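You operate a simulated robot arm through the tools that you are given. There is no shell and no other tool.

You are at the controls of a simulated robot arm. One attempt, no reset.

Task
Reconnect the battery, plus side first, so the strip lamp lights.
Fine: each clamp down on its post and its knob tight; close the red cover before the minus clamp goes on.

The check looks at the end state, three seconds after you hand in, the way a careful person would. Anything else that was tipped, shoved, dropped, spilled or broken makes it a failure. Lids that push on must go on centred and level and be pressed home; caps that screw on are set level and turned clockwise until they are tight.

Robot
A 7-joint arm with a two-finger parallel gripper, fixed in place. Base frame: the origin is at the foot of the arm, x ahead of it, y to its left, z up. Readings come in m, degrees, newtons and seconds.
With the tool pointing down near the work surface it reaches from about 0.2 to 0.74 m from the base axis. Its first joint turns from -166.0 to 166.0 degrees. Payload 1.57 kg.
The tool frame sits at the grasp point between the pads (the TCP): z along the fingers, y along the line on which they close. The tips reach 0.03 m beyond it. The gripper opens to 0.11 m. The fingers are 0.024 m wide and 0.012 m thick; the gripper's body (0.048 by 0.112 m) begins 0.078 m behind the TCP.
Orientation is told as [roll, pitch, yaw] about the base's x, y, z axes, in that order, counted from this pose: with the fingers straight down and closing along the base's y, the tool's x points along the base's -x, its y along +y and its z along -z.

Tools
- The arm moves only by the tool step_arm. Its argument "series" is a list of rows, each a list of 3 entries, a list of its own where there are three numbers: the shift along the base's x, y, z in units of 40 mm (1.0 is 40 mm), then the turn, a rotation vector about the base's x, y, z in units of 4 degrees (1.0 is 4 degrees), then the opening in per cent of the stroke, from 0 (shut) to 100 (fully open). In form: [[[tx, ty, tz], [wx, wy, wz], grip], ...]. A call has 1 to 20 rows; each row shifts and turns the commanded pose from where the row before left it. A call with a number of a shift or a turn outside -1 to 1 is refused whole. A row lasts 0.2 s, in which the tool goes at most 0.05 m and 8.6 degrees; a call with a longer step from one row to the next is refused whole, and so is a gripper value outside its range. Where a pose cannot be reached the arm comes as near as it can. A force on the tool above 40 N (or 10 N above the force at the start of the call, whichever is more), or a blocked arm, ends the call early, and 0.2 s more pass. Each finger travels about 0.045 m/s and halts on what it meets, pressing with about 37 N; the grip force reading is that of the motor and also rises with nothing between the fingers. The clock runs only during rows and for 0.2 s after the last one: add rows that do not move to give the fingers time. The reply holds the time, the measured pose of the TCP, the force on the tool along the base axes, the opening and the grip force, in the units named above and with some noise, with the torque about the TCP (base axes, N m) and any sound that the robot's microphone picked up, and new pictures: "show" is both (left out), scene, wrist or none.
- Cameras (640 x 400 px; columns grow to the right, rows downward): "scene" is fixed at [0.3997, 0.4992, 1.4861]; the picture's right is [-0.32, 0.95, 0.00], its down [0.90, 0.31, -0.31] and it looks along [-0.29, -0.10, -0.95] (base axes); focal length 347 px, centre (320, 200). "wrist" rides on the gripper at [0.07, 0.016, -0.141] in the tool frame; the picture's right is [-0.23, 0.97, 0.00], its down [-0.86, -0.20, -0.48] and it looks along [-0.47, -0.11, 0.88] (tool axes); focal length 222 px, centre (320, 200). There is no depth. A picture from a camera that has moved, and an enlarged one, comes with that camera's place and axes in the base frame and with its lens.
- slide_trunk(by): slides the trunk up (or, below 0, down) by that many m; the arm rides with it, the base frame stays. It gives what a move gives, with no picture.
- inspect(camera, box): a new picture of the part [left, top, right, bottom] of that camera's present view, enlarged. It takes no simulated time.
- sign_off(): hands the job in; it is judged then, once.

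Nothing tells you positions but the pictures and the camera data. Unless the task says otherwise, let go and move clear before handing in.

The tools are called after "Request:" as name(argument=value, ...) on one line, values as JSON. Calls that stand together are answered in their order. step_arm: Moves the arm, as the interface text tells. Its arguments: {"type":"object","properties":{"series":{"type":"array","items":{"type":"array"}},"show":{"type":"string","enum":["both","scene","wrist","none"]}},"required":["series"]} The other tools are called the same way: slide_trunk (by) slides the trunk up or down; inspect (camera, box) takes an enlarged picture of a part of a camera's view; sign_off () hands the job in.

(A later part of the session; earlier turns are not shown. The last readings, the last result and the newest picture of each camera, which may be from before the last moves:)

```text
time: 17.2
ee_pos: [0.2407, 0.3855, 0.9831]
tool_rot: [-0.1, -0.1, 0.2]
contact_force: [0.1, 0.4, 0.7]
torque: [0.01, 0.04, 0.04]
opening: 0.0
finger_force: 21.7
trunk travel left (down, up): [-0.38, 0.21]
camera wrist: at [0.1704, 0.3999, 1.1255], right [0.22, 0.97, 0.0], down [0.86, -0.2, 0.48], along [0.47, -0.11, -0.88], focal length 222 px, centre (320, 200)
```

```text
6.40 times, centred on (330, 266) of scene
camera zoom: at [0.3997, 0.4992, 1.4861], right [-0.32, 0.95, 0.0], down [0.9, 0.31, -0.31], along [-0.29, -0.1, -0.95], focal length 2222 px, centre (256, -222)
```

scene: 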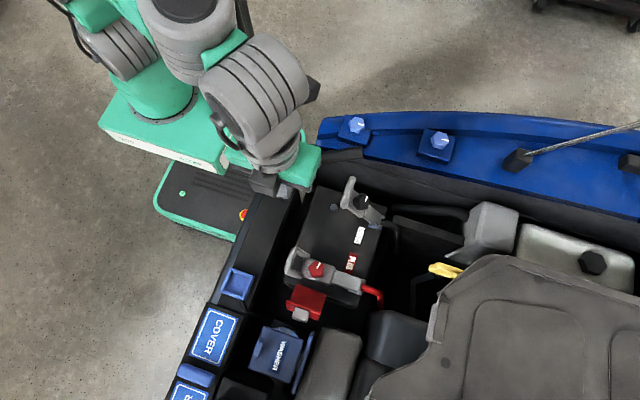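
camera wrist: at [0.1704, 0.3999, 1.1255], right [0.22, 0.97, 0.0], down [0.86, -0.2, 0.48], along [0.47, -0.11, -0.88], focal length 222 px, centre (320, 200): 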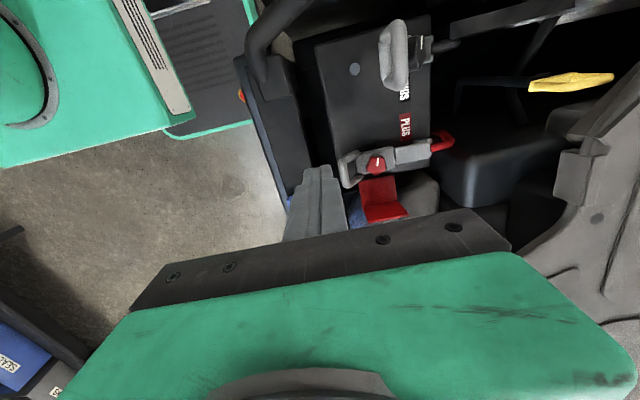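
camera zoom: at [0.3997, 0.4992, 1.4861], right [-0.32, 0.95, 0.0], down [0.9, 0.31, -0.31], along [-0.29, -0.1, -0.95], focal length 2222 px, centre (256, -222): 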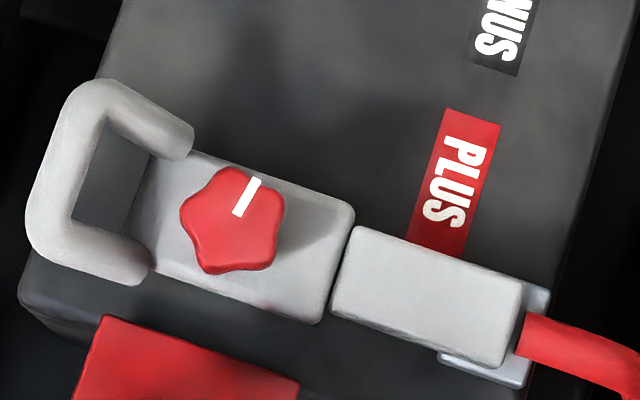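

Measured from the two views, the clamp's top is level at z≈0.736 from y=0.43 through 0.50 to the lug at 0.56, so it is fully down. The knob is at (0.322, 0.464) with its top at z≈0.757. Next I'll turn the tool 90° so the fingers close along x, clear of the handle legs, for tightening.

Request:
step_arm(series=[[[0, 0, 0], [0, 0, 1], 0], [[0.1, 0.1, 0], [0, 0, 1], 0], [[0.1, 0.1, 0], [0, 0, 1], 0], [[0.1, 0.1, 0], [0, 0, 1], 0], [[0.1, 0.1, 0], [0, 0, 1], 10], [[0.1, 0.1, 0], [0, 0, 1], 20], [[0.1, 0.1, 0], [0, 0, 1], 30], [[0.1, 0.1, 0], [0, 0, 1], 40], [[0.1, 0.1, 0], [0, 0, 1], 50], [[0.1, 0.1, 0], [0, 0, 1], 50], [[0.1, 0.1, 0], [0, 0, 1], 50], [[0.1, 0.1, 0], [0, 0, 1], 50], [[0.1, 0.1, 0], [0, 0, 1], 50], [[0.1, 0.1, 0], [0, 0, 1], 50], [[0.1, 0.1, 0], [0, 0, 1], 50], [[0.1, 0.1, 0], [0, 0, 1], 50], [[0.1, 0.1, 0], [0, 0, 1], 50], [[0.1, 0.1, 0], [0, 0, 1], 50], [[0.1, 0.1, 0], [0, 0, 1], 50], [[0.1, 0.1, 0], [0, 0, 1], 50]])

```text
time: 21.4
ee_pos: [0.3158, 0.4609, 0.9853]
tool_rot: [-0.2, -0.2, 80.2]
contact_force: [0.2, 1.0, 0.6]
torque: [0.02, 0.01, 0.0]
opening: 0.055
finger_force: 0.1
trunk travel left (down, up): [-0.38, 0.21]
camera wrist: at [0.288, 0.3935, 1.1249], right [-0.92, 0.39, 0.0], down [0.34, 0.81, 0.48], along [0.19, 0.44, -0.88], focal length 222 px, centre (320, 200)
```

scene: 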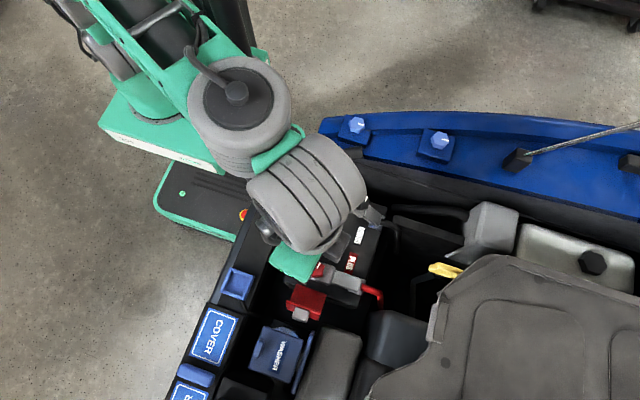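
wrist: 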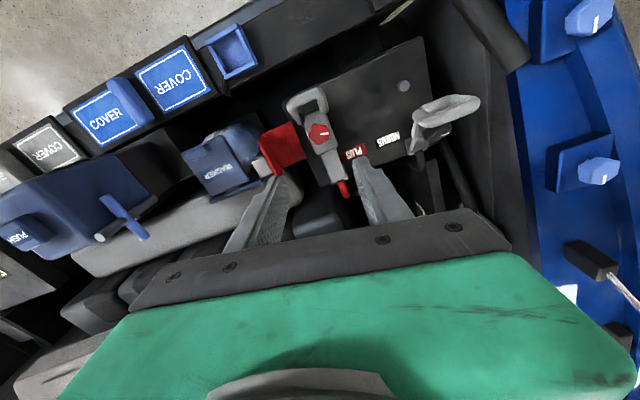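

The tool is at yaw 80° with the fingers straddling the knob's line of approach. I'll take a closer look to refine the knob position.

Request:
inspect(camera="wrist", box=[230, 70, 430, 195])

Request:
inspect(camera="wrist", box=[280, 80, 360, 130])

```text
3.20 times, centred on (330, 132) of wrist
camera zoom: at [0.288, 0.3935, 1.1249], right [-0.92, 0.39, 0.0], down [0.34, 0.81, 0.48], along [0.19, 0.44, -0.88], focal length 711 px, centre (288, 416)
```

zoom: 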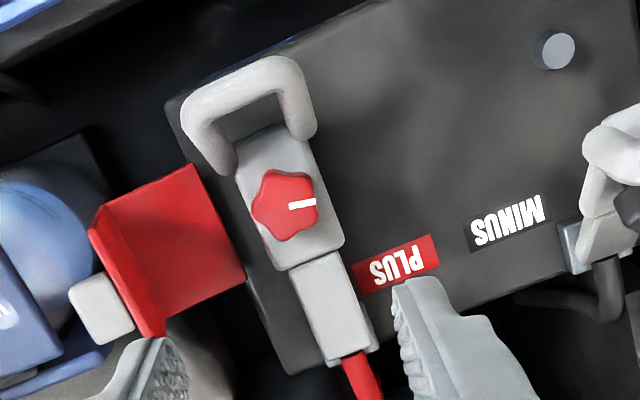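

```text
8.00 times, centred on (320, 105) of wrist
camera zoom: at [0.288, 0.3935, 1.1249], right [-0.92, 0.39, 0.0], down [0.34, 0.81, 0.48], along [0.19, 0.44, -0.88], focal length 1777 px, centre (320, 960)
```

zoom: 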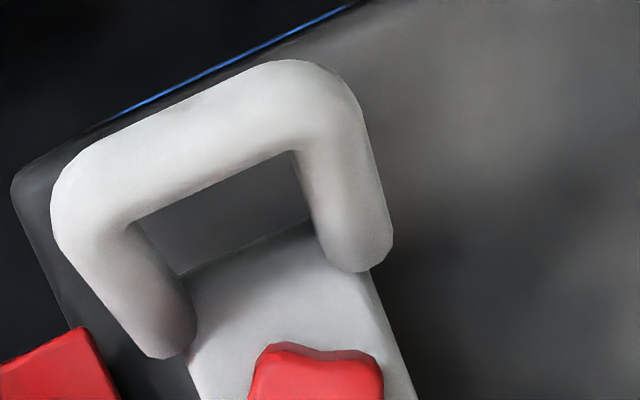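

The knob axis is at (0.322, 0.4645), with its lobes every 72° and the pointer lobe at about 164°. I'll rotate to yaw 110° so the fingers sit on a lobe pair, then come down over the knob with a 0.044 m opening.

Request:
step_arm(series=[[[0.08, 0.05, -0.3], [0, 0, 1], 42], [[0.08, 0.04, -0.5], [0, 0, 1], 42], [[0, 0, -0.5], [0, 0, 1], 42], [[0, 0, -0.5], [0, 0, 1], 42], [[0, 0, -0.5], [0, 0, 1], 42], [[0, 0, -0.5], [0, 0, 1], 42], [[0, 0, -0.5], [0, 0, 1], 42], [[0, 0, -0.4], [0, 0, 0.5], 42], [[0, 0, 0], [0, 0, 0], 42]])

Request:
inspect(camera="wrist", box=[220, 80, 420, 205])

Request:
inspect(camera="scene", box=[280, 235, 380, 297])

```text
time: 23.4
ee_pos: [0.3219, 0.463, 0.8345]
tool_rot: [-0.1, -0.2, 110.3]
contact_force: [-0.7, 0.2, 0.3]
torque: [-0.01, -0.03, 0.01]
opening: 0.0464
finger_force: 0.1
trunk travel left (down, up): [-0.38, 0.21]
camera wrist: at [0.3308, 0.3916, 0.9767], right [-0.99, -0.12, 0.0], down [-0.11, 0.87, 0.48], along [-0.06, 0.48, -0.88], focal length 222 px, centre (320, 200)
```

scene: 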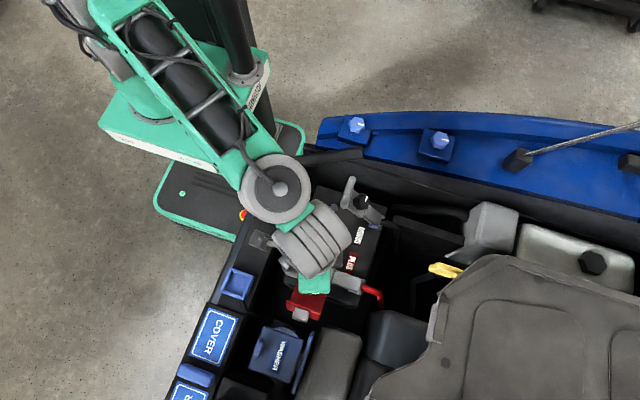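
wrist: 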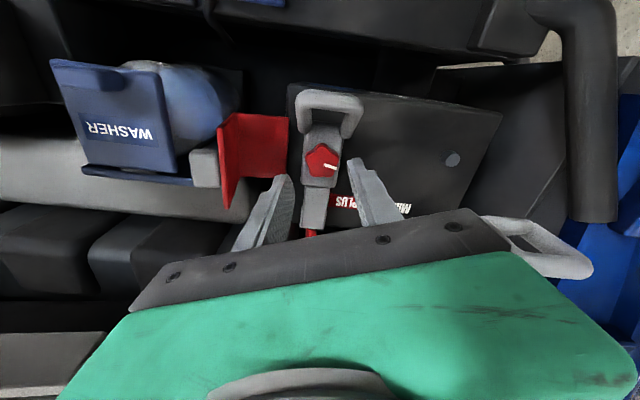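

```text
3.20 times, centred on (320, 142) of wrist
camera zoom: at [0.3308, 0.3916, 0.9767], right [-0.99, -0.12, 0.0], down [-0.11, 0.87, 0.48], along [-0.06, 0.48, -0.88], focal length 711 px, centre (320, 384)
```

zoom: 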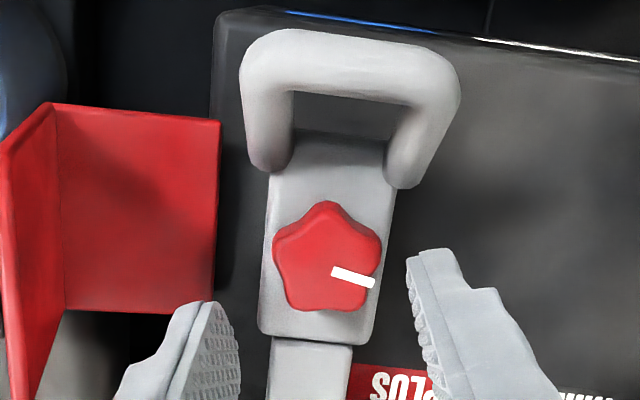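

```text
6.40 times, centred on (330, 266) of scene
camera zoom: at [0.3997, 0.4992, 1.4861], right [-0.32, 0.95, 0.0], down [0.9, 0.31, -0.31], along [-0.29, -0.1, -0.95], focal length 2222 px, centre (256, -222)
```

zoom: 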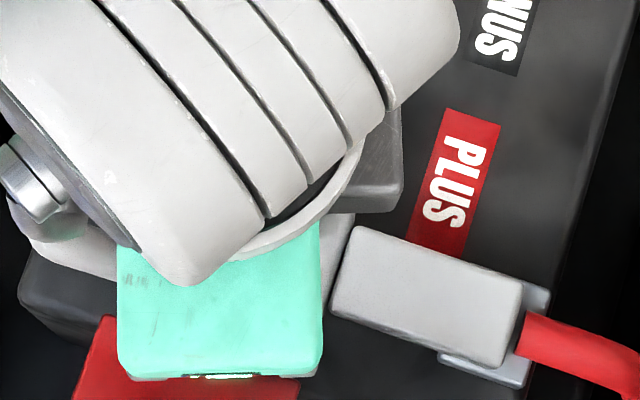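

The lobes sit so the best finger axis is about 27° off x, i.e. yaw ≈116°. I'll trim to that, centre over the knob, lower to TCP z≈0.775 and close.

Request:
step_arm(series=[[[-0.02, 0.04, -0.5], [0, 0, 1], 42], [[0, 0, -0.5], [0, 0, 0.5], 42], [[0, 0, -0.48], [0, 0, 0], 42], [[0, 0, 0], [0, 0, 0], 20], [[0, 0, 0], [0, 0, 0], 0], [[0, 0, 0], [0, 0, 0], 0]], show="wrist")

Request:
inspect(camera="wrist", box=[220, 80, 420, 205])

```text
time: 24.8
ee_pos: [0.321, 0.4639, 0.7782]
tool_rot: [-0.2, -0.1, 116.5]
contact_force: [-10.6, 1.4, 11.3]
torque: [-0.02, 0.43, -0.09]
opening: 0.0353
finger_force: 30.3
trunk travel left (down, up): [-0.38, 0.21]
camera wrist: at [0.3359, 0.3944, 0.9191], right [-0.97, -0.23, 0.0], down [-0.2, 0.85, 0.48], along [-0.11, 0.47, -0.88], focal length 222 px, centre (320, 200)
```

wrist: 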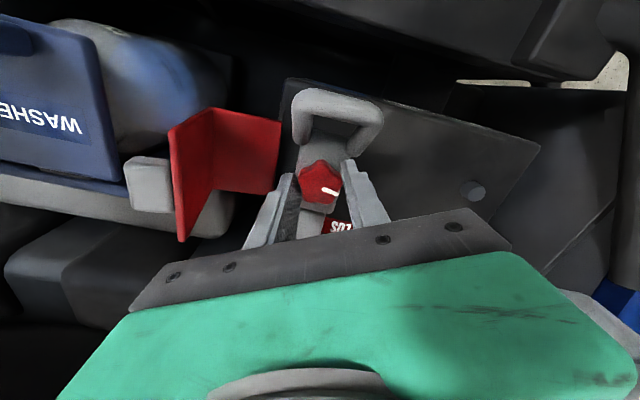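

```text
3.20 times, centred on (320, 142) of wrist
camera zoom: at [0.3359, 0.3944, 0.9191], right [-0.97, -0.23, 0.0], down [-0.2, 0.85, 0.48], along [-0.11, 0.47, -0.88], focal length 711 px, centre (320, 384)
```

zoom: 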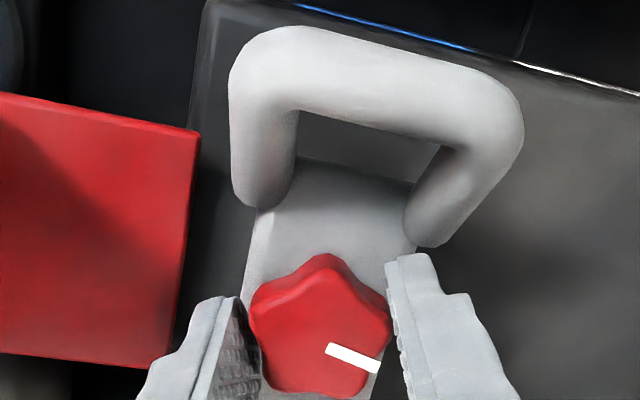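

The grip is on the knob (opening 0.035), but there is about 11 N upward, so a tip is resting on the handle's leg end. I'll rise about 2.5 mm and make a first clockwise stroke, watching the torque.

Request:
step_arm(series=[[[-0.02, 0, 0.0], [0, 0, 0], 0], [[0, 0, 0], [0, 0, -1], 0], [[0, 0, 0], [0, 0, -1], 0], [[0, 0, 0], [0, 0, -1], 0], [[0, 0, 0], [0, 0, -1], 0], [[0, 0, 0], [0, 0, -1], 0]], show="wrist")

Request:
inspect(camera="wrist", box=[220, 80, 420, 205])

```text
time: 26.2
ee_pos: [0.3205, 0.4645, 0.7767]
tool_rot: [-0.2, -0.2, 96.2]
contact_force: [-9.9, 2.8, 17.2]
torque: [0.02, 0.29, 0.02]
opening: 0.0349
finger_force: 42.5
trunk travel left (down, up): [-0.38, 0.21]
camera wrist: at [0.3107, 0.393, 0.9189], right [-0.99, 0.12, 0.0], down [0.11, 0.87, 0.48], along [0.06, 0.48, -0.88], focal length 222 px, centre (320, 200)
```

wrist: 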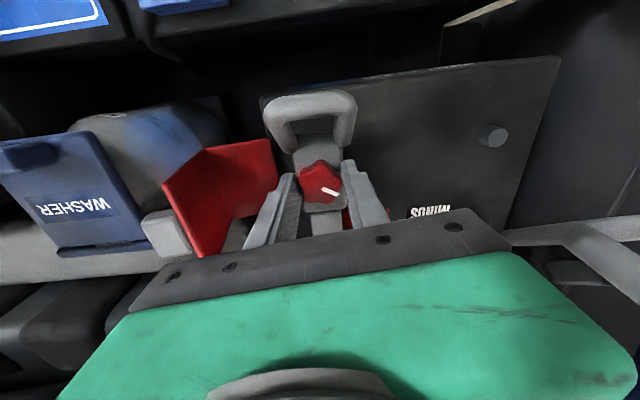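

```text
3.20 times, centred on (320, 142) of wrist
camera zoom: at [0.3107, 0.393, 0.9189], right [-0.99, 0.12, 0.0], down [0.11, 0.87, 0.48], along [0.06, 0.48, -0.88], focal length 711 px, centre (320, 384)
```

zoom: 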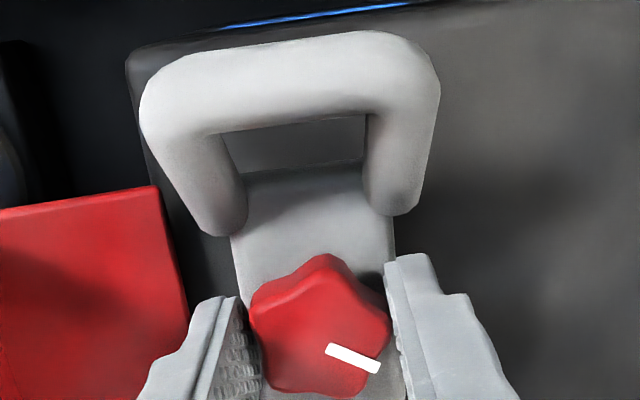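

The knob is turning with the gripper and there is almost no resisting torque yet. I'll ease the height up slightly and continue the clockwise stroke.

Request:
step_arm(series=[[[0, 0, 0.03], [0, 0, -1], 0], [[0, 0, 0.03], [0, 0, -1], 0], [[0, 0, 0], [0, 0, -1], 0], [[0, 0, 0], [0, 0, -1], 0], [[0, 0, 0], [0, 0, -1], 0], [[0, 0, 0], [0, 0, -1], 0], [[0, 0, 0], [0, 0, -1], 0], [[0, 0, 0], [0, 0, -1], 0], [[0, 0, 0], [0, 0, -1], 0], [[0, 0, 0], [0, 0, -1], 0]], show="wrist")

Request:
inspect(camera="wrist", box=[220, 80, 420, 205])

```text
time: 28.4
ee_pos: [0.3202, 0.4662, 0.7788]
tool_rot: [-0.1, -0.2, 56.1]
contact_force: [-2.7, 9.6, -6.8]
torque: [-0.04, -0.1, 0.1]
opening: 0.0352
finger_force: 41.8
trunk travel left (down, up): [-0.38, 0.21]
camera wrist: at [0.2679, 0.4169, 0.9195], right [-0.68, 0.73, 0.0], down [0.64, 0.6, 0.48], along [0.35, 0.33, -0.88], focal length 222 px, centre (320, 200)
```

wrist: 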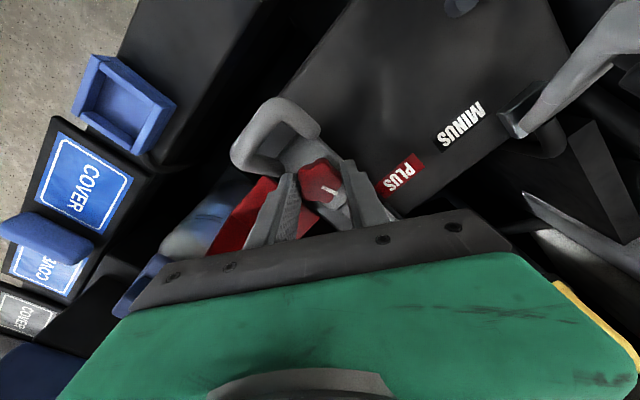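

```text
3.20 times, centred on (320, 142) of wrist
camera zoom: at [0.2679, 0.4169, 0.9195], right [-0.68, 0.73, 0.0], down [0.64, 0.6, 0.48], along [0.35, 0.33, -0.88], focal length 711 px, centre (320, 384)
```

zoom: 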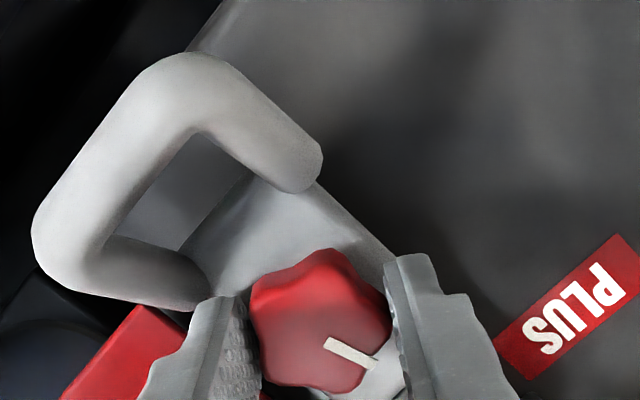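

Sixty degrees turned with little torque so far. I'll release, lift clear, rotate back counter-clockwise, and re-grip for another stroke.

Request:
step_arm(series=[[[0, 0, 0], [0, 0, 0], 37], [[0, 0, 0.5], [0, 0, 0], 40], [[0, 0, 0.1], [0, 0, 1], 44], [[0, 0, 0], [0, 0, 1], 44], [[0, 0, 0], [0, 0, 1], 44], [[0, 0, 0], [0, 0, 1], 44], [[0, 0, 0], [0, 0, 1], 44], [[0, 0, 0], [0, 0, 1], 44], [[0, 0, 0], [0, 0, 1], 44], [[0, 0, 0], [0, 0, 1], 44], [[0, 0, 0], [0, 0, 1], 44], [[0, 0, 0], [0, 0, 1], 44], [[0, 0, 0], [0, 0, 1], 44], [[0, 0, 0], [0, 0, 1], 44], [[0, 0, 0], [0, 0, 1], 44], [[0, 0, 0], [0, 0, 1], 44], [[0, 0, 0], [0, 0, 1], 44], [[0, 0, 0], [0, 0, 1], 44], [[0, 0, 0], [0, 0, 0], 44]], show="wrist")

Request:
inspect(camera="wrist", box=[220, 80, 420, 205])

```text
time: 32.4
ee_pos: [0.3205, 0.4658, 0.8018]
tool_rot: [0.0, -0.2, 120.2]
contact_force: [0.3, -0.7, 0.5]
torque: [-0.03, -0.02, 0.02]
opening: 0.0484
finger_force: 0.0
trunk travel left (down, up): [-0.38, 0.21]
camera wrist: at [0.3418, 0.396, 0.944], right [-0.96, -0.29, 0.0], down [-0.26, 0.84, 0.48], along [-0.14, 0.46, -0.88], focal length 222 px, centre (320, 200)
```

wrist: 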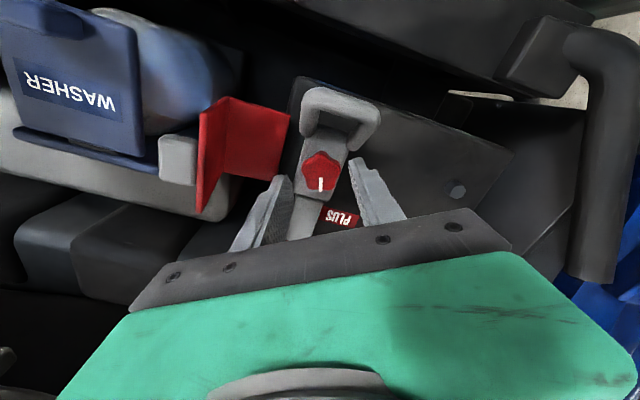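

```text
3.20 times, centred on (320, 142) of wrist
camera zoom: at [0.3418, 0.396, 0.944], right [-0.96, -0.29, 0.0], down [-0.26, 0.84, 0.48], along [-0.14, 0.46, -0.88], focal length 711 px, centre (320, 384)
```

zoom: 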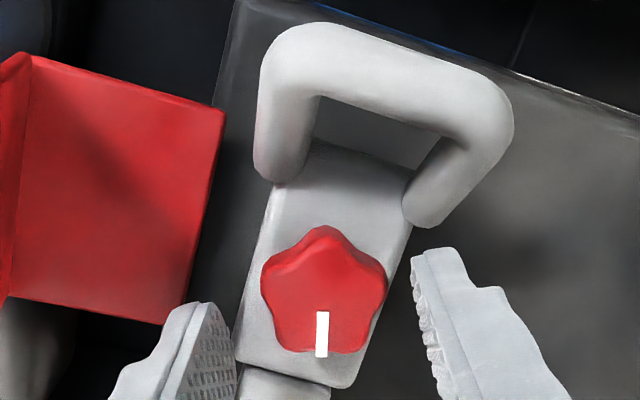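

The knob is centred between the fingers at yaw 120°. I'll lower, close, and turn another 64° clockwise.

Request:
step_arm(series=[[[0, 0, -0.3], [0, 0, 0], 42], [[0, 0, -0.27], [0, 0, 0], 30], [[0, 0, 0], [0, 0, 0], 0], [[0, 0, 0], [0, 0, 0], 0], [[0, 0, 0], [0, 0, -1], 0], [[0, 0, 0], [0, 0, -1], 0], [[0, 0, 0], [0, 0, -1], 0], [[0, 0, 0], [0, 0, -1], 0], [[0, 0, 0], [0, 0, -1], 0], [[0, 0, 0], [0, 0, -1], 0], [[0, 0, 0], [0, 0, -1], 0], [[0, 0, 0], [0, 0, -1], 0], [[0, 0, 0], [0, 0, -1], 0], [[0, 0, 0], [0, 0, -1], 0], [[0, 0, 0], [0, 0, -1], 0], [[0, 0, 0], [0, 0, -1], 0], [[0, 0, 0], [0, 0, -1], 0], [[0, 0, 0], [0, 0, -1], 0], [[0, 0, 0], [0, 0, -1], 0], [[0, 0, 0], [0, 0, -1], 0]], show="wrist")

Request:
inspect(camera="wrist", box=[220, 80, 420, 205])

```text
time: 36.6
ee_pos: [0.3209, 0.4646, 0.7793]
tool_rot: [-0.1, -0.1, 56.2]
contact_force: [-7.4, 1.2, -3.3]
torque: [-0.06, 0.22, 0.8]
opening: 0.035
finger_force: 42.2
trunk travel left (down, up): [-0.38, 0.21]
camera wrist: at [0.2674, 0.4158, 0.9214], right [-0.68, 0.73, 0.0], down [0.64, 0.6, 0.48], along [0.35, 0.33, -0.88], focal length 222 px, centre (320, 200)
```

wrist: 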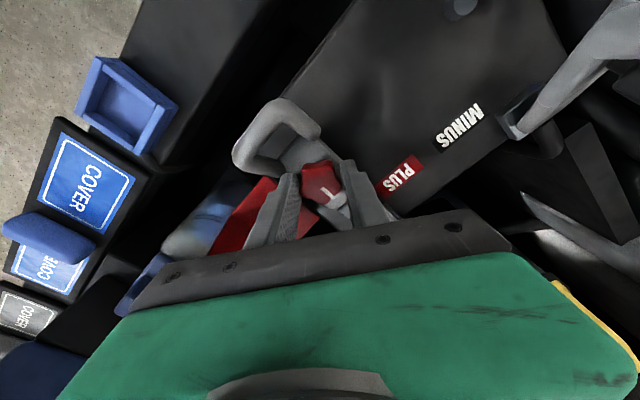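

```text
3.20 times, centred on (320, 142) of wrist
camera zoom: at [0.2674, 0.4158, 0.9214], right [-0.68, 0.73, 0.0], down [0.64, 0.6, 0.48], along [0.35, 0.33, -0.88], focal length 711 px, centre (320, 384)
```

zoom: 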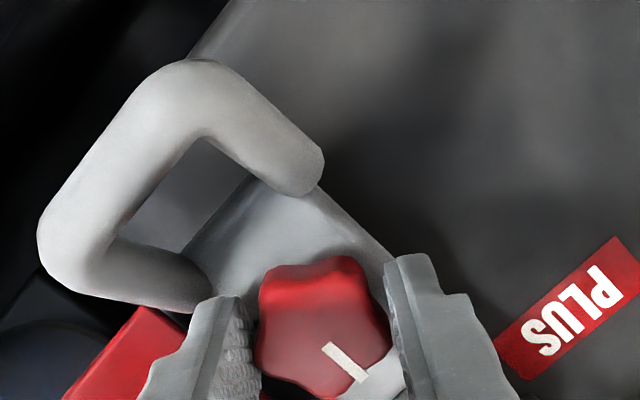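

Torque rose to 0.8 N·m and the pointer stopped near 87° while the gripper went on, so the knob resisted and slipped at the end. Total turn so far is about 77°. I'll re-grip on aligned lobes and confirm it is tight.

Request:
step_arm(series=[[[0, 0, 0], [0, 0, 0], 37], [[0, 0, 0.5], [0, 0, 0], 40], [[0, 0, 0.07], [0, 0, 1], 44], [[0, 0, 0], [0, 0, 1], 44], [[0, 0, 0], [0, 0, 1], 44], [[0, 0, 0], [0, 0, 1], 44], [[0, 0, 0], [0, 0, 1], 44], [[0, 0, 0], [0, 0, 1], 44], [[0, 0, 0], [0, 0, 1], 44], [[0, 0, 0], [0, 0, 1], 44], [[0, 0, 0], [0, 0, 1], 44], [[0, 0, 0], [0, 0, 1], 44], [[0, 0, 0], [0, 0, 1], 44], [[0, 0, 0], [0, 0, 1], 44], [[0, 0, 0], [0, 0, 1], 44], [[0, 0, 0], [0, 0, 1], 44], [[0, 0, 0], [0, 0, 0], 44]], show="wrist")

Request:
inspect(camera="wrist", box=[220, 80, 420, 205])

```text
time: 40.2
ee_pos: [0.3204, 0.4655, 0.8026]
tool_rot: [-0.2, -0.1, 112.3]
contact_force: [0.1, -0.2, 0.4]
torque: [0.0, 0.0, -0.01]
opening: 0.0485
finger_force: 0.1
trunk travel left (down, up): [-0.38, 0.21]
camera wrist: at [0.332, 0.3936, 0.9442], right [-0.99, -0.16, 0.0], down [-0.14, 0.87, 0.48], along [-0.08, 0.47, -0.88], focal length 222 px, centre (320, 200)
```

wrist: 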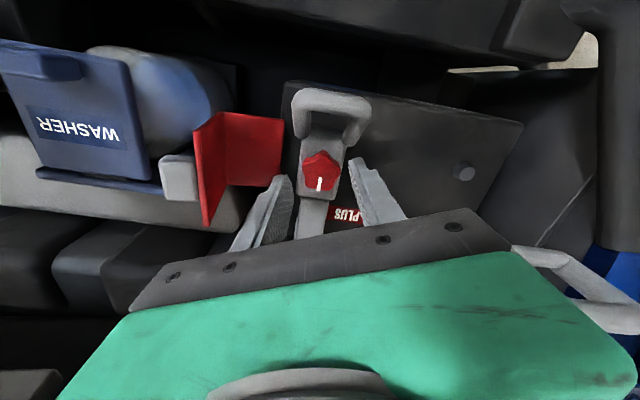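

```text
3.20 times, centred on (320, 142) of wrist
camera zoom: at [0.332, 0.3936, 0.9442], right [-0.99, -0.16, 0.0], down [-0.14, 0.87, 0.48], along [-0.08, 0.47, -0.88], focal length 711 px, centre (320, 384)
```

zoom: 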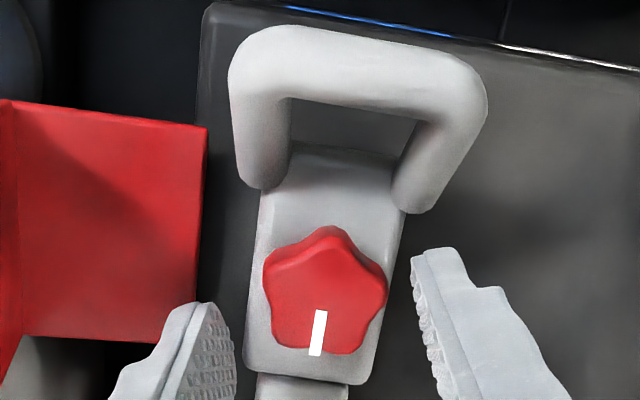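

The pointer is now at about 92°, with the lobe axis close to my finger axis at yaw 112°. I'll re-grip here and turn in small amounts, checking torque to tell "tight" from "slipping".

Request:
step_arm(series=[[[0, 0, -0.3], [0, 0, 0], 42], [[0, -0.01, -0.32], [0, 0, -0.5], 30], [[0, 0, 0], [0, 0, 0], 0], [[0, 0, 0], [0, 0, 0], 0], [[0, 0, 0], [0, 0, 0], 0], [[0, 0, 0], [0, 0, -1], 0], [[0, 0, 0], [0, 0, -1], 0]], show="wrist")

Request:
inspect(camera="wrist", box=[220, 80, 420, 205])

```text
time: 41.8
ee_pos: [0.3209, 0.463, 0.7769]
tool_rot: [-0.1, -0.1, 102.2]
contact_force: [-4.5, -3.2, 7.0]
torque: [-0.09, 0.12, 0.64]
opening: 0.0352
finger_force: 42.2
trunk travel left (down, up): [-0.38, 0.21]
camera wrist: at [0.3187, 0.3916, 0.9194], right [-1.0, 0.02, 0.0], down [0.01, 0.88, 0.48], along [0.01, 0.48, -0.88], focal length 222 px, centre (320, 200)
```

wrist: 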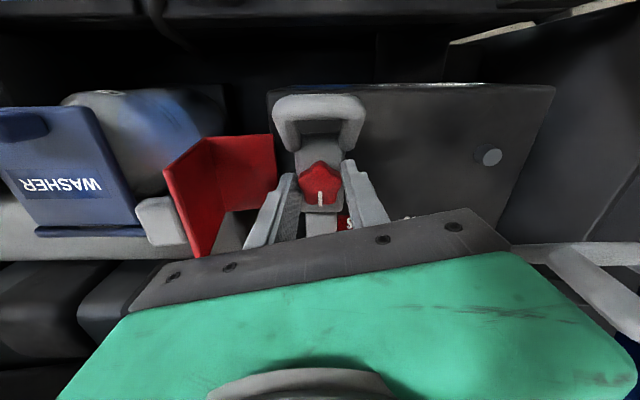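

```text
3.20 times, centred on (320, 142) of wrist
camera zoom: at [0.3187, 0.3916, 0.9194], right [-1.0, 0.02, 0.0], down [0.01, 0.88, 0.48], along [0.01, 0.48, -0.88], focal length 711 px, centre (320, 384)
```

zoom: 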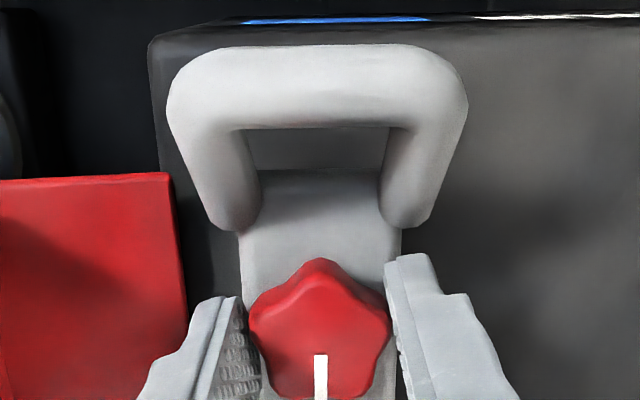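

Torque climbs to 0.64 N·m in 8° with the pointer staying near 91°, so it is firmly resisting. I'll apply a bit more turn to be sure it is fully home.

Request:
step_arm(series=[[[0, 0, 0], [0, 0, -1], 0], [[0, 0, 0], [0, 0, -1], 0], [[0, 0, 0], [0, 0, 0], 0]], show="none")

Request:
inspect(camera="wrist", box=[220, 80, 420, 205])

```text
time: 42.6
ee_pos: [0.3195, 0.4645, 0.7778]
tool_rot: [-0.1, -0.1, 94.3]
contact_force: [-4.7, -1.9, 1.8]
torque: [-0.04, 0.1, 0.68]
opening: 0.0348
finger_force: 41.9
trunk travel left (down, up): [-0.38, 0.21]
```

```text
3.20 times, centred on (320, 142) of wrist
camera zoom: at [0.3086, 0.3931, 0.9192], right [-0.99, 0.16, 0.0], down [0.14, 0.87, 0.48], along [0.08, 0.47, -0.88], focal length 711 px, centre (320, 384)
```

zoom: 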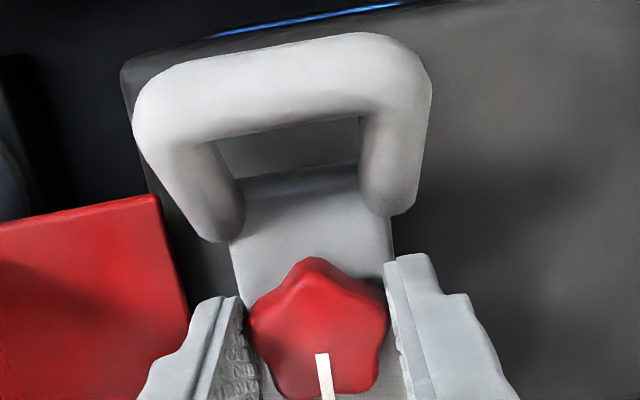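

The pointer stays at about 90° under 0.68 N·m, so the plus knob is at its stop and tight. I'll release, lift clear and study the red cover.

Request:
step_arm(series=[[[0, 0, 0], [0, 0, 0], 38], [[0, 0, 0], [0, 0, 0], 42], [[0, 0, 0.5], [0, 0, 0], 44], [[0, 0, 0.9], [0, 0, 0], 44], [[0, 0, 0.9], [0, 0, 0], 44], [[-0.3, -0.5, 0.9], [0, 0, 0], 30], [[-0.3, -0.8, 0.5], [0, 0, 0], 10], [[-0.3, -0.8, 0.5], [0, 0, 0], 0], [[0, 0, 0], [0, 0, 0], 0]])

Request:
inspect(camera="scene", box=[270, 240, 390, 315])

Request:
inspect(camera="wrist", box=[180, 80, 420, 230])

```text
time: 44.6
ee_pos: [0.2852, 0.3806, 0.9484]
tool_rot: [0.0, -0.1, 94.2]
contact_force: [-0.2, 0.2, 0.5]
torque: [-0.01, 0.0, 0.01]
opening: 0.0
finger_force: 19.8
trunk travel left (down, up): [-0.38, 0.21]
camera wrist: at [0.2733, 0.3091, 1.0879], right [-0.99, 0.15, 0.0], down [0.14, 0.87, 0.48], along [0.08, 0.47, -0.88], focal length 222 px, centre (320, 200)
```

scene: 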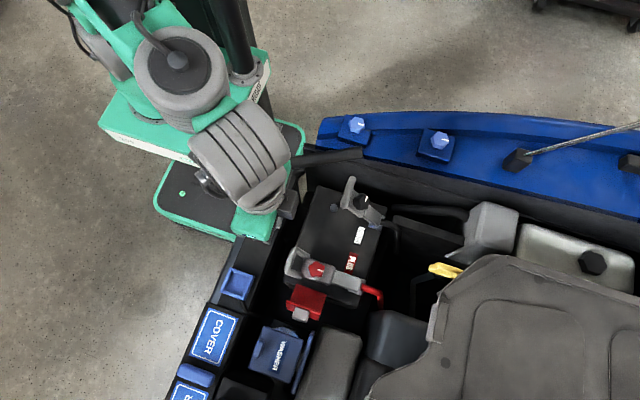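
wrist: 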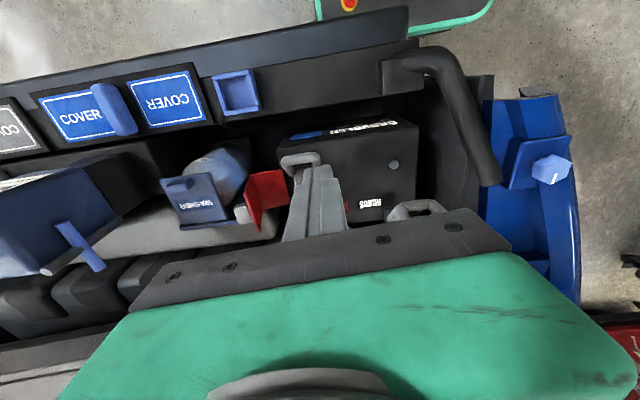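

```text
5.33 times, centred on (330, 278) of scene
camera zoom: at [0.3997, 0.4992, 1.4861], right [-0.32, 0.95, 0.0], down [0.9, 0.31, -0.31], along [-0.29, -0.1, -0.95], focal length 1852 px, centre (267, -213)
```

zoom: 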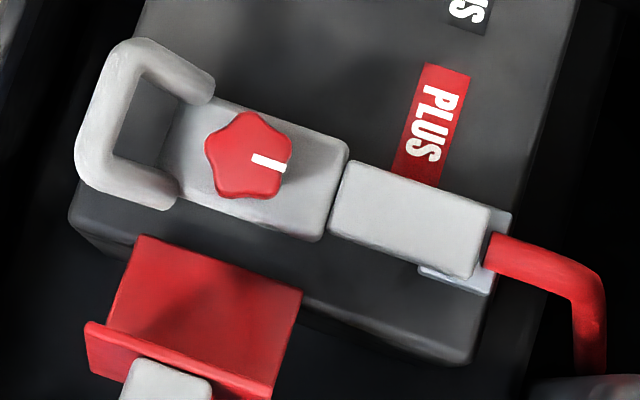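

```text
2.67 times, centred on (300, 155) of wrist
camera zoom: at [0.2733, 0.3091, 1.0879], right [-0.99, 0.15, 0.0], down [0.14, 0.87, 0.48], along [0.08, 0.47, -0.88], focal length 592 px, centre (373, 320)
```

zoom: 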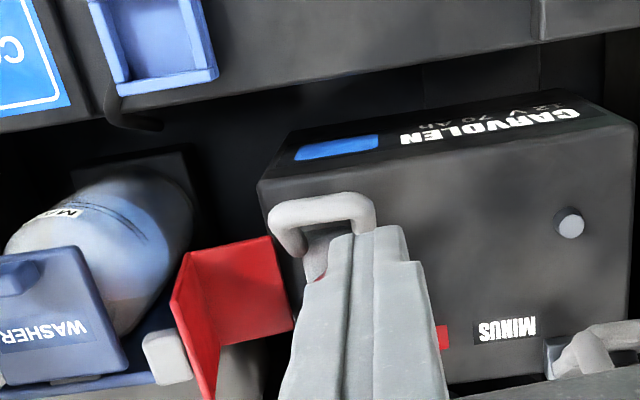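

The cover is L-shaped. A short panel of about 0.054 m runs outward from a hinge at (0.362, z≈0.724), and a longer panel of about 0.08 m stands up from it with its top edge at (0.40, 0.43–0.50, 0.812). Closing means swinging it about 80° toward −x over the knob. Before going behind it, I'll look at what surrounds it.

Request:
step_arm(series=[[[0.8, 0.2, 0.2], [0, 0, 0], 0], [[0.9, 0.3, 0.1], [0, 0, 0], 0], [[0.9, 0.3, 0.1], [0, 0, 0], 0], [[0.9, 0.3, 0], [0, 0, 0], 0], [[0.6, 0.2, 0], [0, 0, 0], 0], [[0, 0, 0], [0, 0, 0], 0]])

Request:
inspect(camera="wrist", box=[220, 60, 460, 210])

Request:
inspect(camera="scene", box=[230, 270, 390, 370])

```text
time: 46.0
ee_pos: [0.4498, 0.4338, 0.9624]
tool_rot: [-0.1, -0.2, 94.3]
contact_force: [-0.4, -0.1, -0.2]
torque: [0.0, -0.02, 0.01]
opening: 0.0002
finger_force: 21.1
trunk travel left (down, up): [-0.38, 0.21]
camera wrist: at [0.4385, 0.3613, 1.1037], right [-0.99, 0.15, 0.0], down [0.14, 0.87, 0.48], along [0.08, 0.47, -0.88], focal length 222 px, centre (320, 200)
```

scene: 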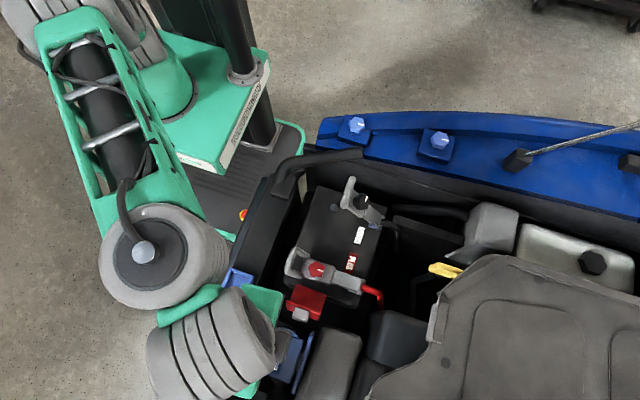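
wrist: 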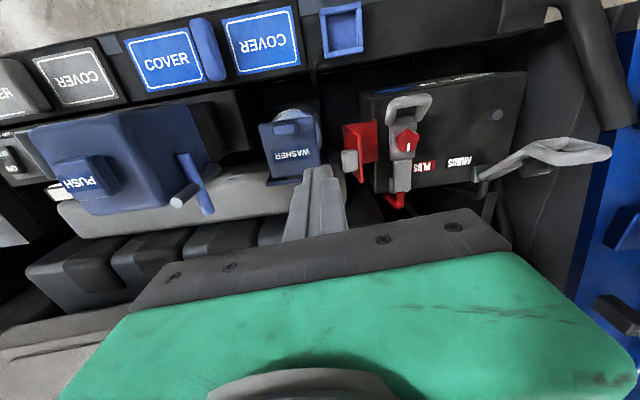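

```text
2.67 times, centred on (340, 135) of wrist
camera zoom: at [0.4385, 0.3613, 1.1037], right [-0.99, 0.15, 0.0], down [0.14, 0.87, 0.48], along [0.08, 0.47, -0.88], focal length 592 px, centre (267, 373)
```

zoom: 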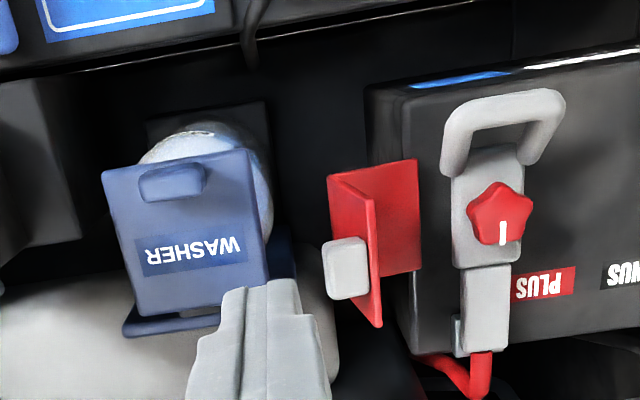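

```text
4.00 times, centred on (310, 320) of scene
camera zoom: at [0.3997, 0.4992, 1.4861], right [-0.32, 0.95, 0.0], down [0.9, 0.31, -0.31], along [-0.29, -0.1, -0.95], focal length 1389 px, centre (360, -280)
```

zoom: 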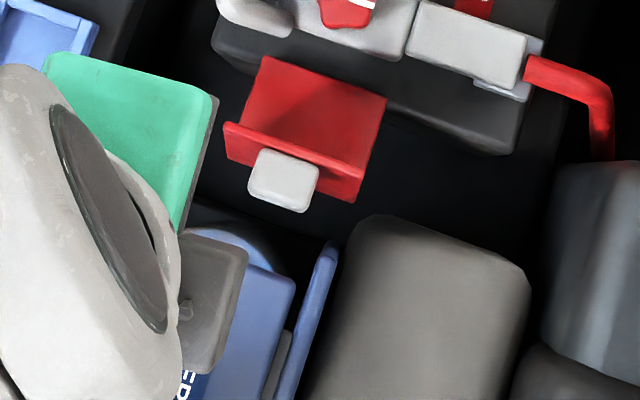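

The tab on the cover's outer face is centred at (0.4165, 0.467, 0.80), and the washer lid behind it tops out at about z=0.736, leaving room for the fingers. I'll lower the closed fingers behind the tab at x≈0.46.

Request:
step_arm(series=[[[0.15, 0.4, -0.2], [0, 0, 0], 0], [[0.15, 0.43, -0.6], [0, 0, 0], 0], [[0, 0, -0.9], [0, 0, 0], 0], [[0, 0, -0.9], [0, 0, 0], 0], [[0, 0, -0.8], [0, 0, 0], 0], [[0, 0, 0], [0, 0, 0], 0]])

Request:
inspect(camera="wrist", box=[220, 60, 460, 210])

Request:
inspect(camera="scene", box=[230, 250, 390, 350])

```text
time: 47.4
ee_pos: [0.4609, 0.4672, 0.8249]
tool_rot: [-0.1, -0.1, 94.3]
contact_force: [0.0, 0.2, -0.6]
torque: [0.0, 0.01, 0.0]
opening: 0.0
finger_force: 21.7
trunk travel left (down, up): [-0.38, 0.21]
camera wrist: at [0.4498, 0.3953, 0.9676], right [-0.99, 0.15, 0.0], down [0.13, 0.87, 0.48], along [0.08, 0.47, -0.88], focal length 222 px, centre (320, 200)
```

scene: 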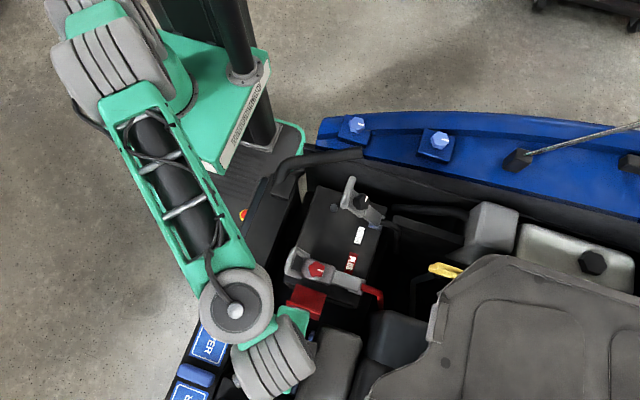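
wrist: 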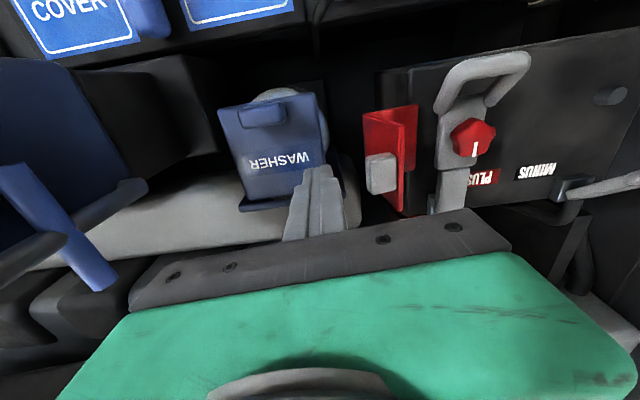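

```text
2.67 times, centred on (340, 135) of wrist
camera zoom: at [0.4498, 0.3953, 0.9676], right [-0.99, 0.15, 0.0], down [0.13, 0.87, 0.48], along [0.08, 0.47, -0.88], focal length 592 px, centre (267, 373)
```

zoom: 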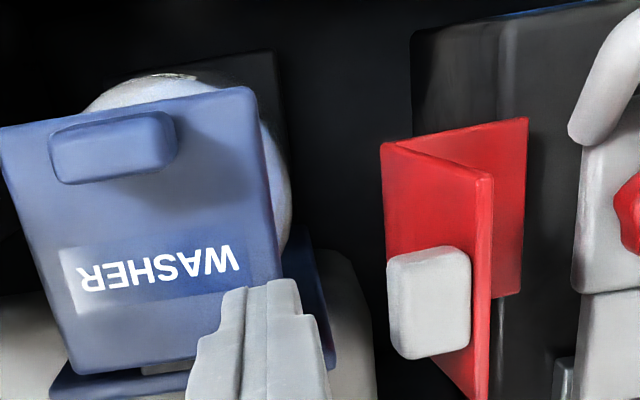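

```text
4.00 times, centred on (310, 300) of scene
camera zoom: at [0.3997, 0.4992, 1.4861], right [-0.32, 0.95, 0.0], down [0.9, 0.31, -0.31], along [-0.29, -0.1, -0.95], focal length 1389 px, centre (360, -200)
```

zoom: 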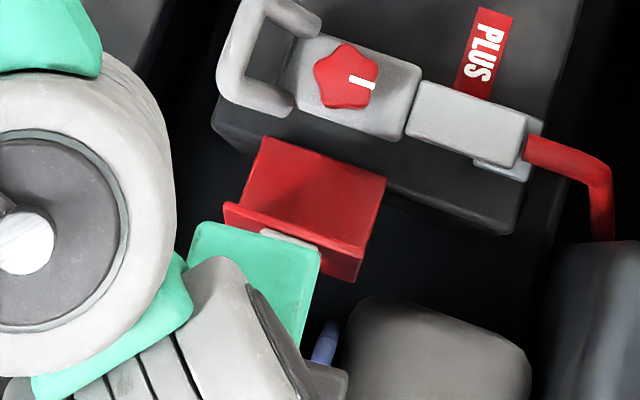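

The fingers are behind the tab with clear space. I'll push toward −x following the cover's arc, halfway first.

Request:
step_arm(series=[[[-0.475, 0, 0], [0, 0, 0], 0], [[-0.425, 0, 0.2], [0, 0, 0], 0], [[-0.4, 0, 0.22], [0, 0, 0], 0], [[-0.425, 0, 0.15], [0, 0, 0], 0]])

Request:
inspect(camera="wrist", box=[220, 60, 460, 210])

Request:
inspect(camera="scene", box=[230, 250, 390, 350])

```text
time: 48.4
ee_pos: [0.3911, 0.4666, 0.8493]
tool_rot: [0.0, -0.2, 94.4]
contact_force: [0.2, -0.1, -0.8]
torque: [-0.01, 0.04, 0.0]
opening: 0.0
finger_force: 22.0
trunk travel left (down, up): [-0.38, 0.21]
camera wrist: at [0.3797, 0.3942, 0.9905], right [-0.99, 0.15, 0.0], down [0.13, 0.87, 0.48], along [0.08, 0.47, -0.88], focal length 222 px, centre (320, 200)
```

scene: 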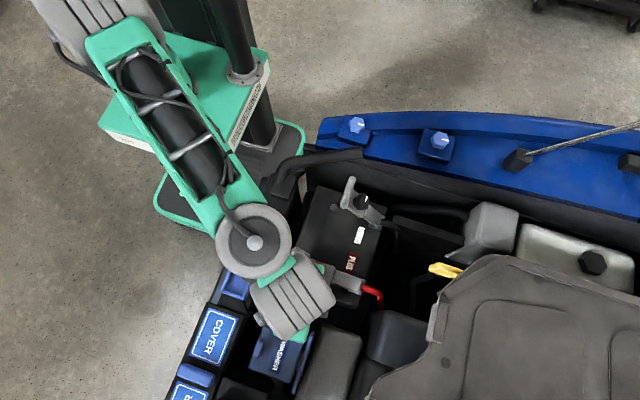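
wrist: 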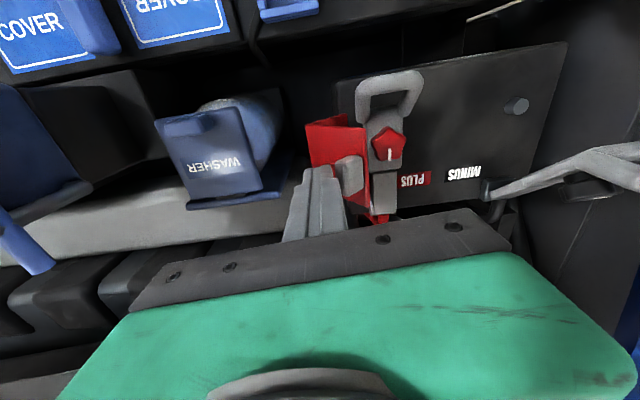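

```text
2.67 times, centred on (340, 135) of wrist
camera zoom: at [0.3797, 0.3942, 0.9905], right [-0.99, 0.15, 0.0], down [0.13, 0.87, 0.48], along [0.08, 0.47, -0.88], focal length 592 px, centre (267, 373)
```

zoom: 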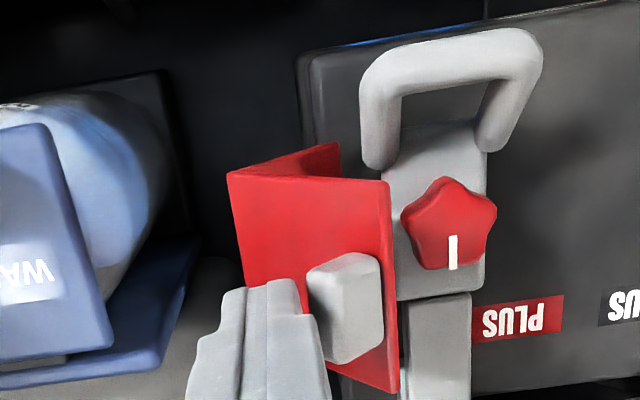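

```text
4.00 times, centred on (310, 300) of scene
camera zoom: at [0.3997, 0.4992, 1.4861], right [-0.32, 0.95, 0.0], down [0.9, 0.31, -0.31], along [-0.29, -0.1, -0.95], focal length 1389 px, centre (360, -200)
```

zoom: 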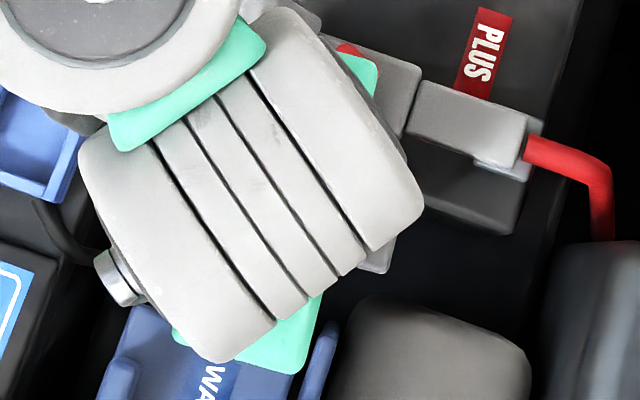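

The cover is swinging over with negligible force. I'll continue along the arc.

Request:
step_arm(series=[[[-0.45, 0, 0.06], [0, 0, 0], 0], [[-0.45, 0, -0.01], [0, 0, 0], 0], [[-0.425, 0, -0.1], [0, 0, 0], 0]], show="wrist")

Request:
inspect(camera="wrist", box=[220, 60, 460, 210])

```text
time: 49.2
ee_pos: [0.3382, 0.4661, 0.8461]
tool_rot: [-0.1, -0.1, 94.2]
contact_force: [-0.6, -0.3, 0.4]
torque: [-0.02, 0.02, 0.01]
opening: 0.0
finger_force: 21.5
trunk travel left (down, up): [-0.38, 0.21]
camera wrist: at [0.3275, 0.3945, 0.9882], right [-0.99, 0.15, 0.0], down [0.14, 0.87, 0.48], along [0.08, 0.47, -0.88], focal length 222 px, centre (320, 200)
```

wrist: 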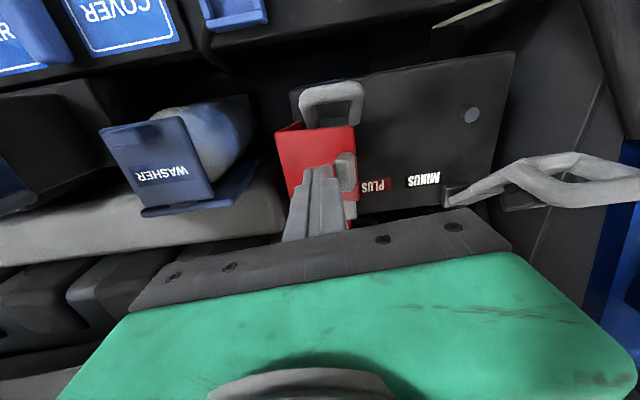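

```text
2.67 times, centred on (340, 135) of wrist
camera zoom: at [0.3275, 0.3945, 0.9882], right [-0.99, 0.15, 0.0], down [0.14, 0.87, 0.48], along [0.08, 0.47, -0.88], focal length 592 px, centre (267, 373)
```

zoom: 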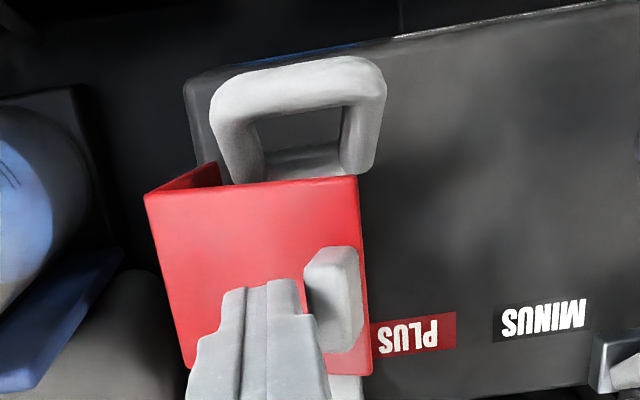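

The cover is most of the way over. I'll finish the arc and then press down lightly near the tab.

Request:
step_arm(series=[[[-0.35, 0, -0.15], [0, 0, 0], 0], [[-0.25, 0, -0.22], [0, 0, 0], 0], [[-0.1, 0, -0.2], [0, 0, 0], 0], [[0, 0, -0.15], [0, 0, 0], 0]], show="wrist")

Request:
inspect(camera="wrist", box=[220, 60, 460, 210])

Request:
inspect(camera="scene", box=[270, 220, 390, 295])

```text
time: 50.2
ee_pos: [0.3113, 0.4651, 0.8175]
tool_rot: [-0.1, 0.0, 94.2]
contact_force: [1.1, 0.5, -0.3]
torque: [0.01, -0.01, 0.03]
opening: 0.0
finger_force: 20.7
trunk travel left (down, up): [-0.38, 0.21]
camera wrist: at [0.2994, 0.3941, 0.9594], right [-0.99, 0.15, 0.0], down [0.13, 0.87, 0.48], along [0.08, 0.47, -0.88], focal length 222 px, centre (320, 200)
```

wrist: 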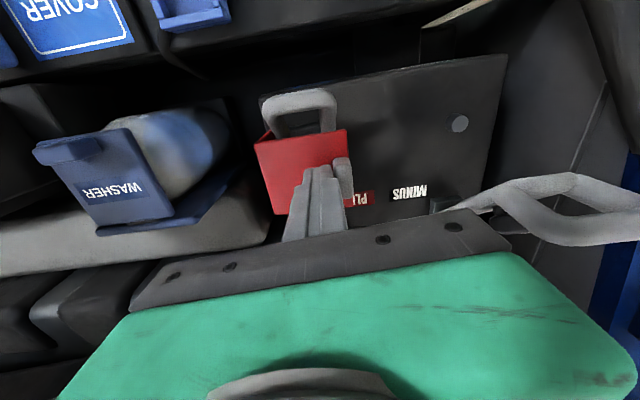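

```text
2.67 times, centred on (340, 135) of wrist
camera zoom: at [0.2994, 0.3941, 0.9594], right [-0.99, 0.15, 0.0], down [0.13, 0.87, 0.48], along [0.08, 0.47, -0.88], focal length 592 px, centre (267, 373)
```

zoom: 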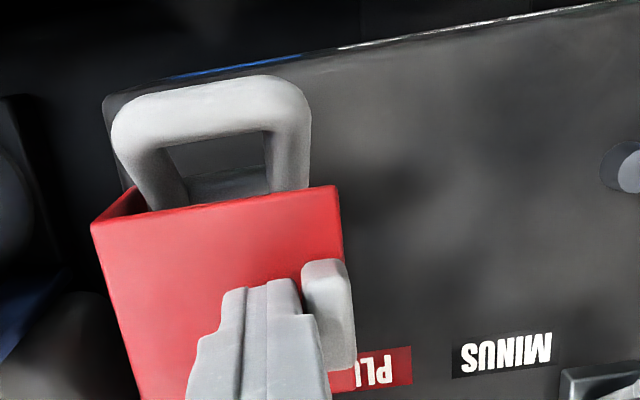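

```text
5.33 times, centred on (330, 258) of scene
camera zoom: at [0.3997, 0.4992, 1.4861], right [-0.32, 0.95, 0.0], down [0.9, 0.31, -0.31], along [-0.29, -0.1, -0.95], focal length 1852 px, centre (267, -107)
```

zoom: 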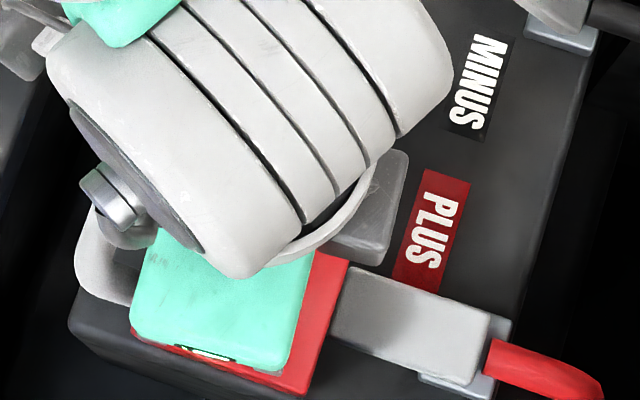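

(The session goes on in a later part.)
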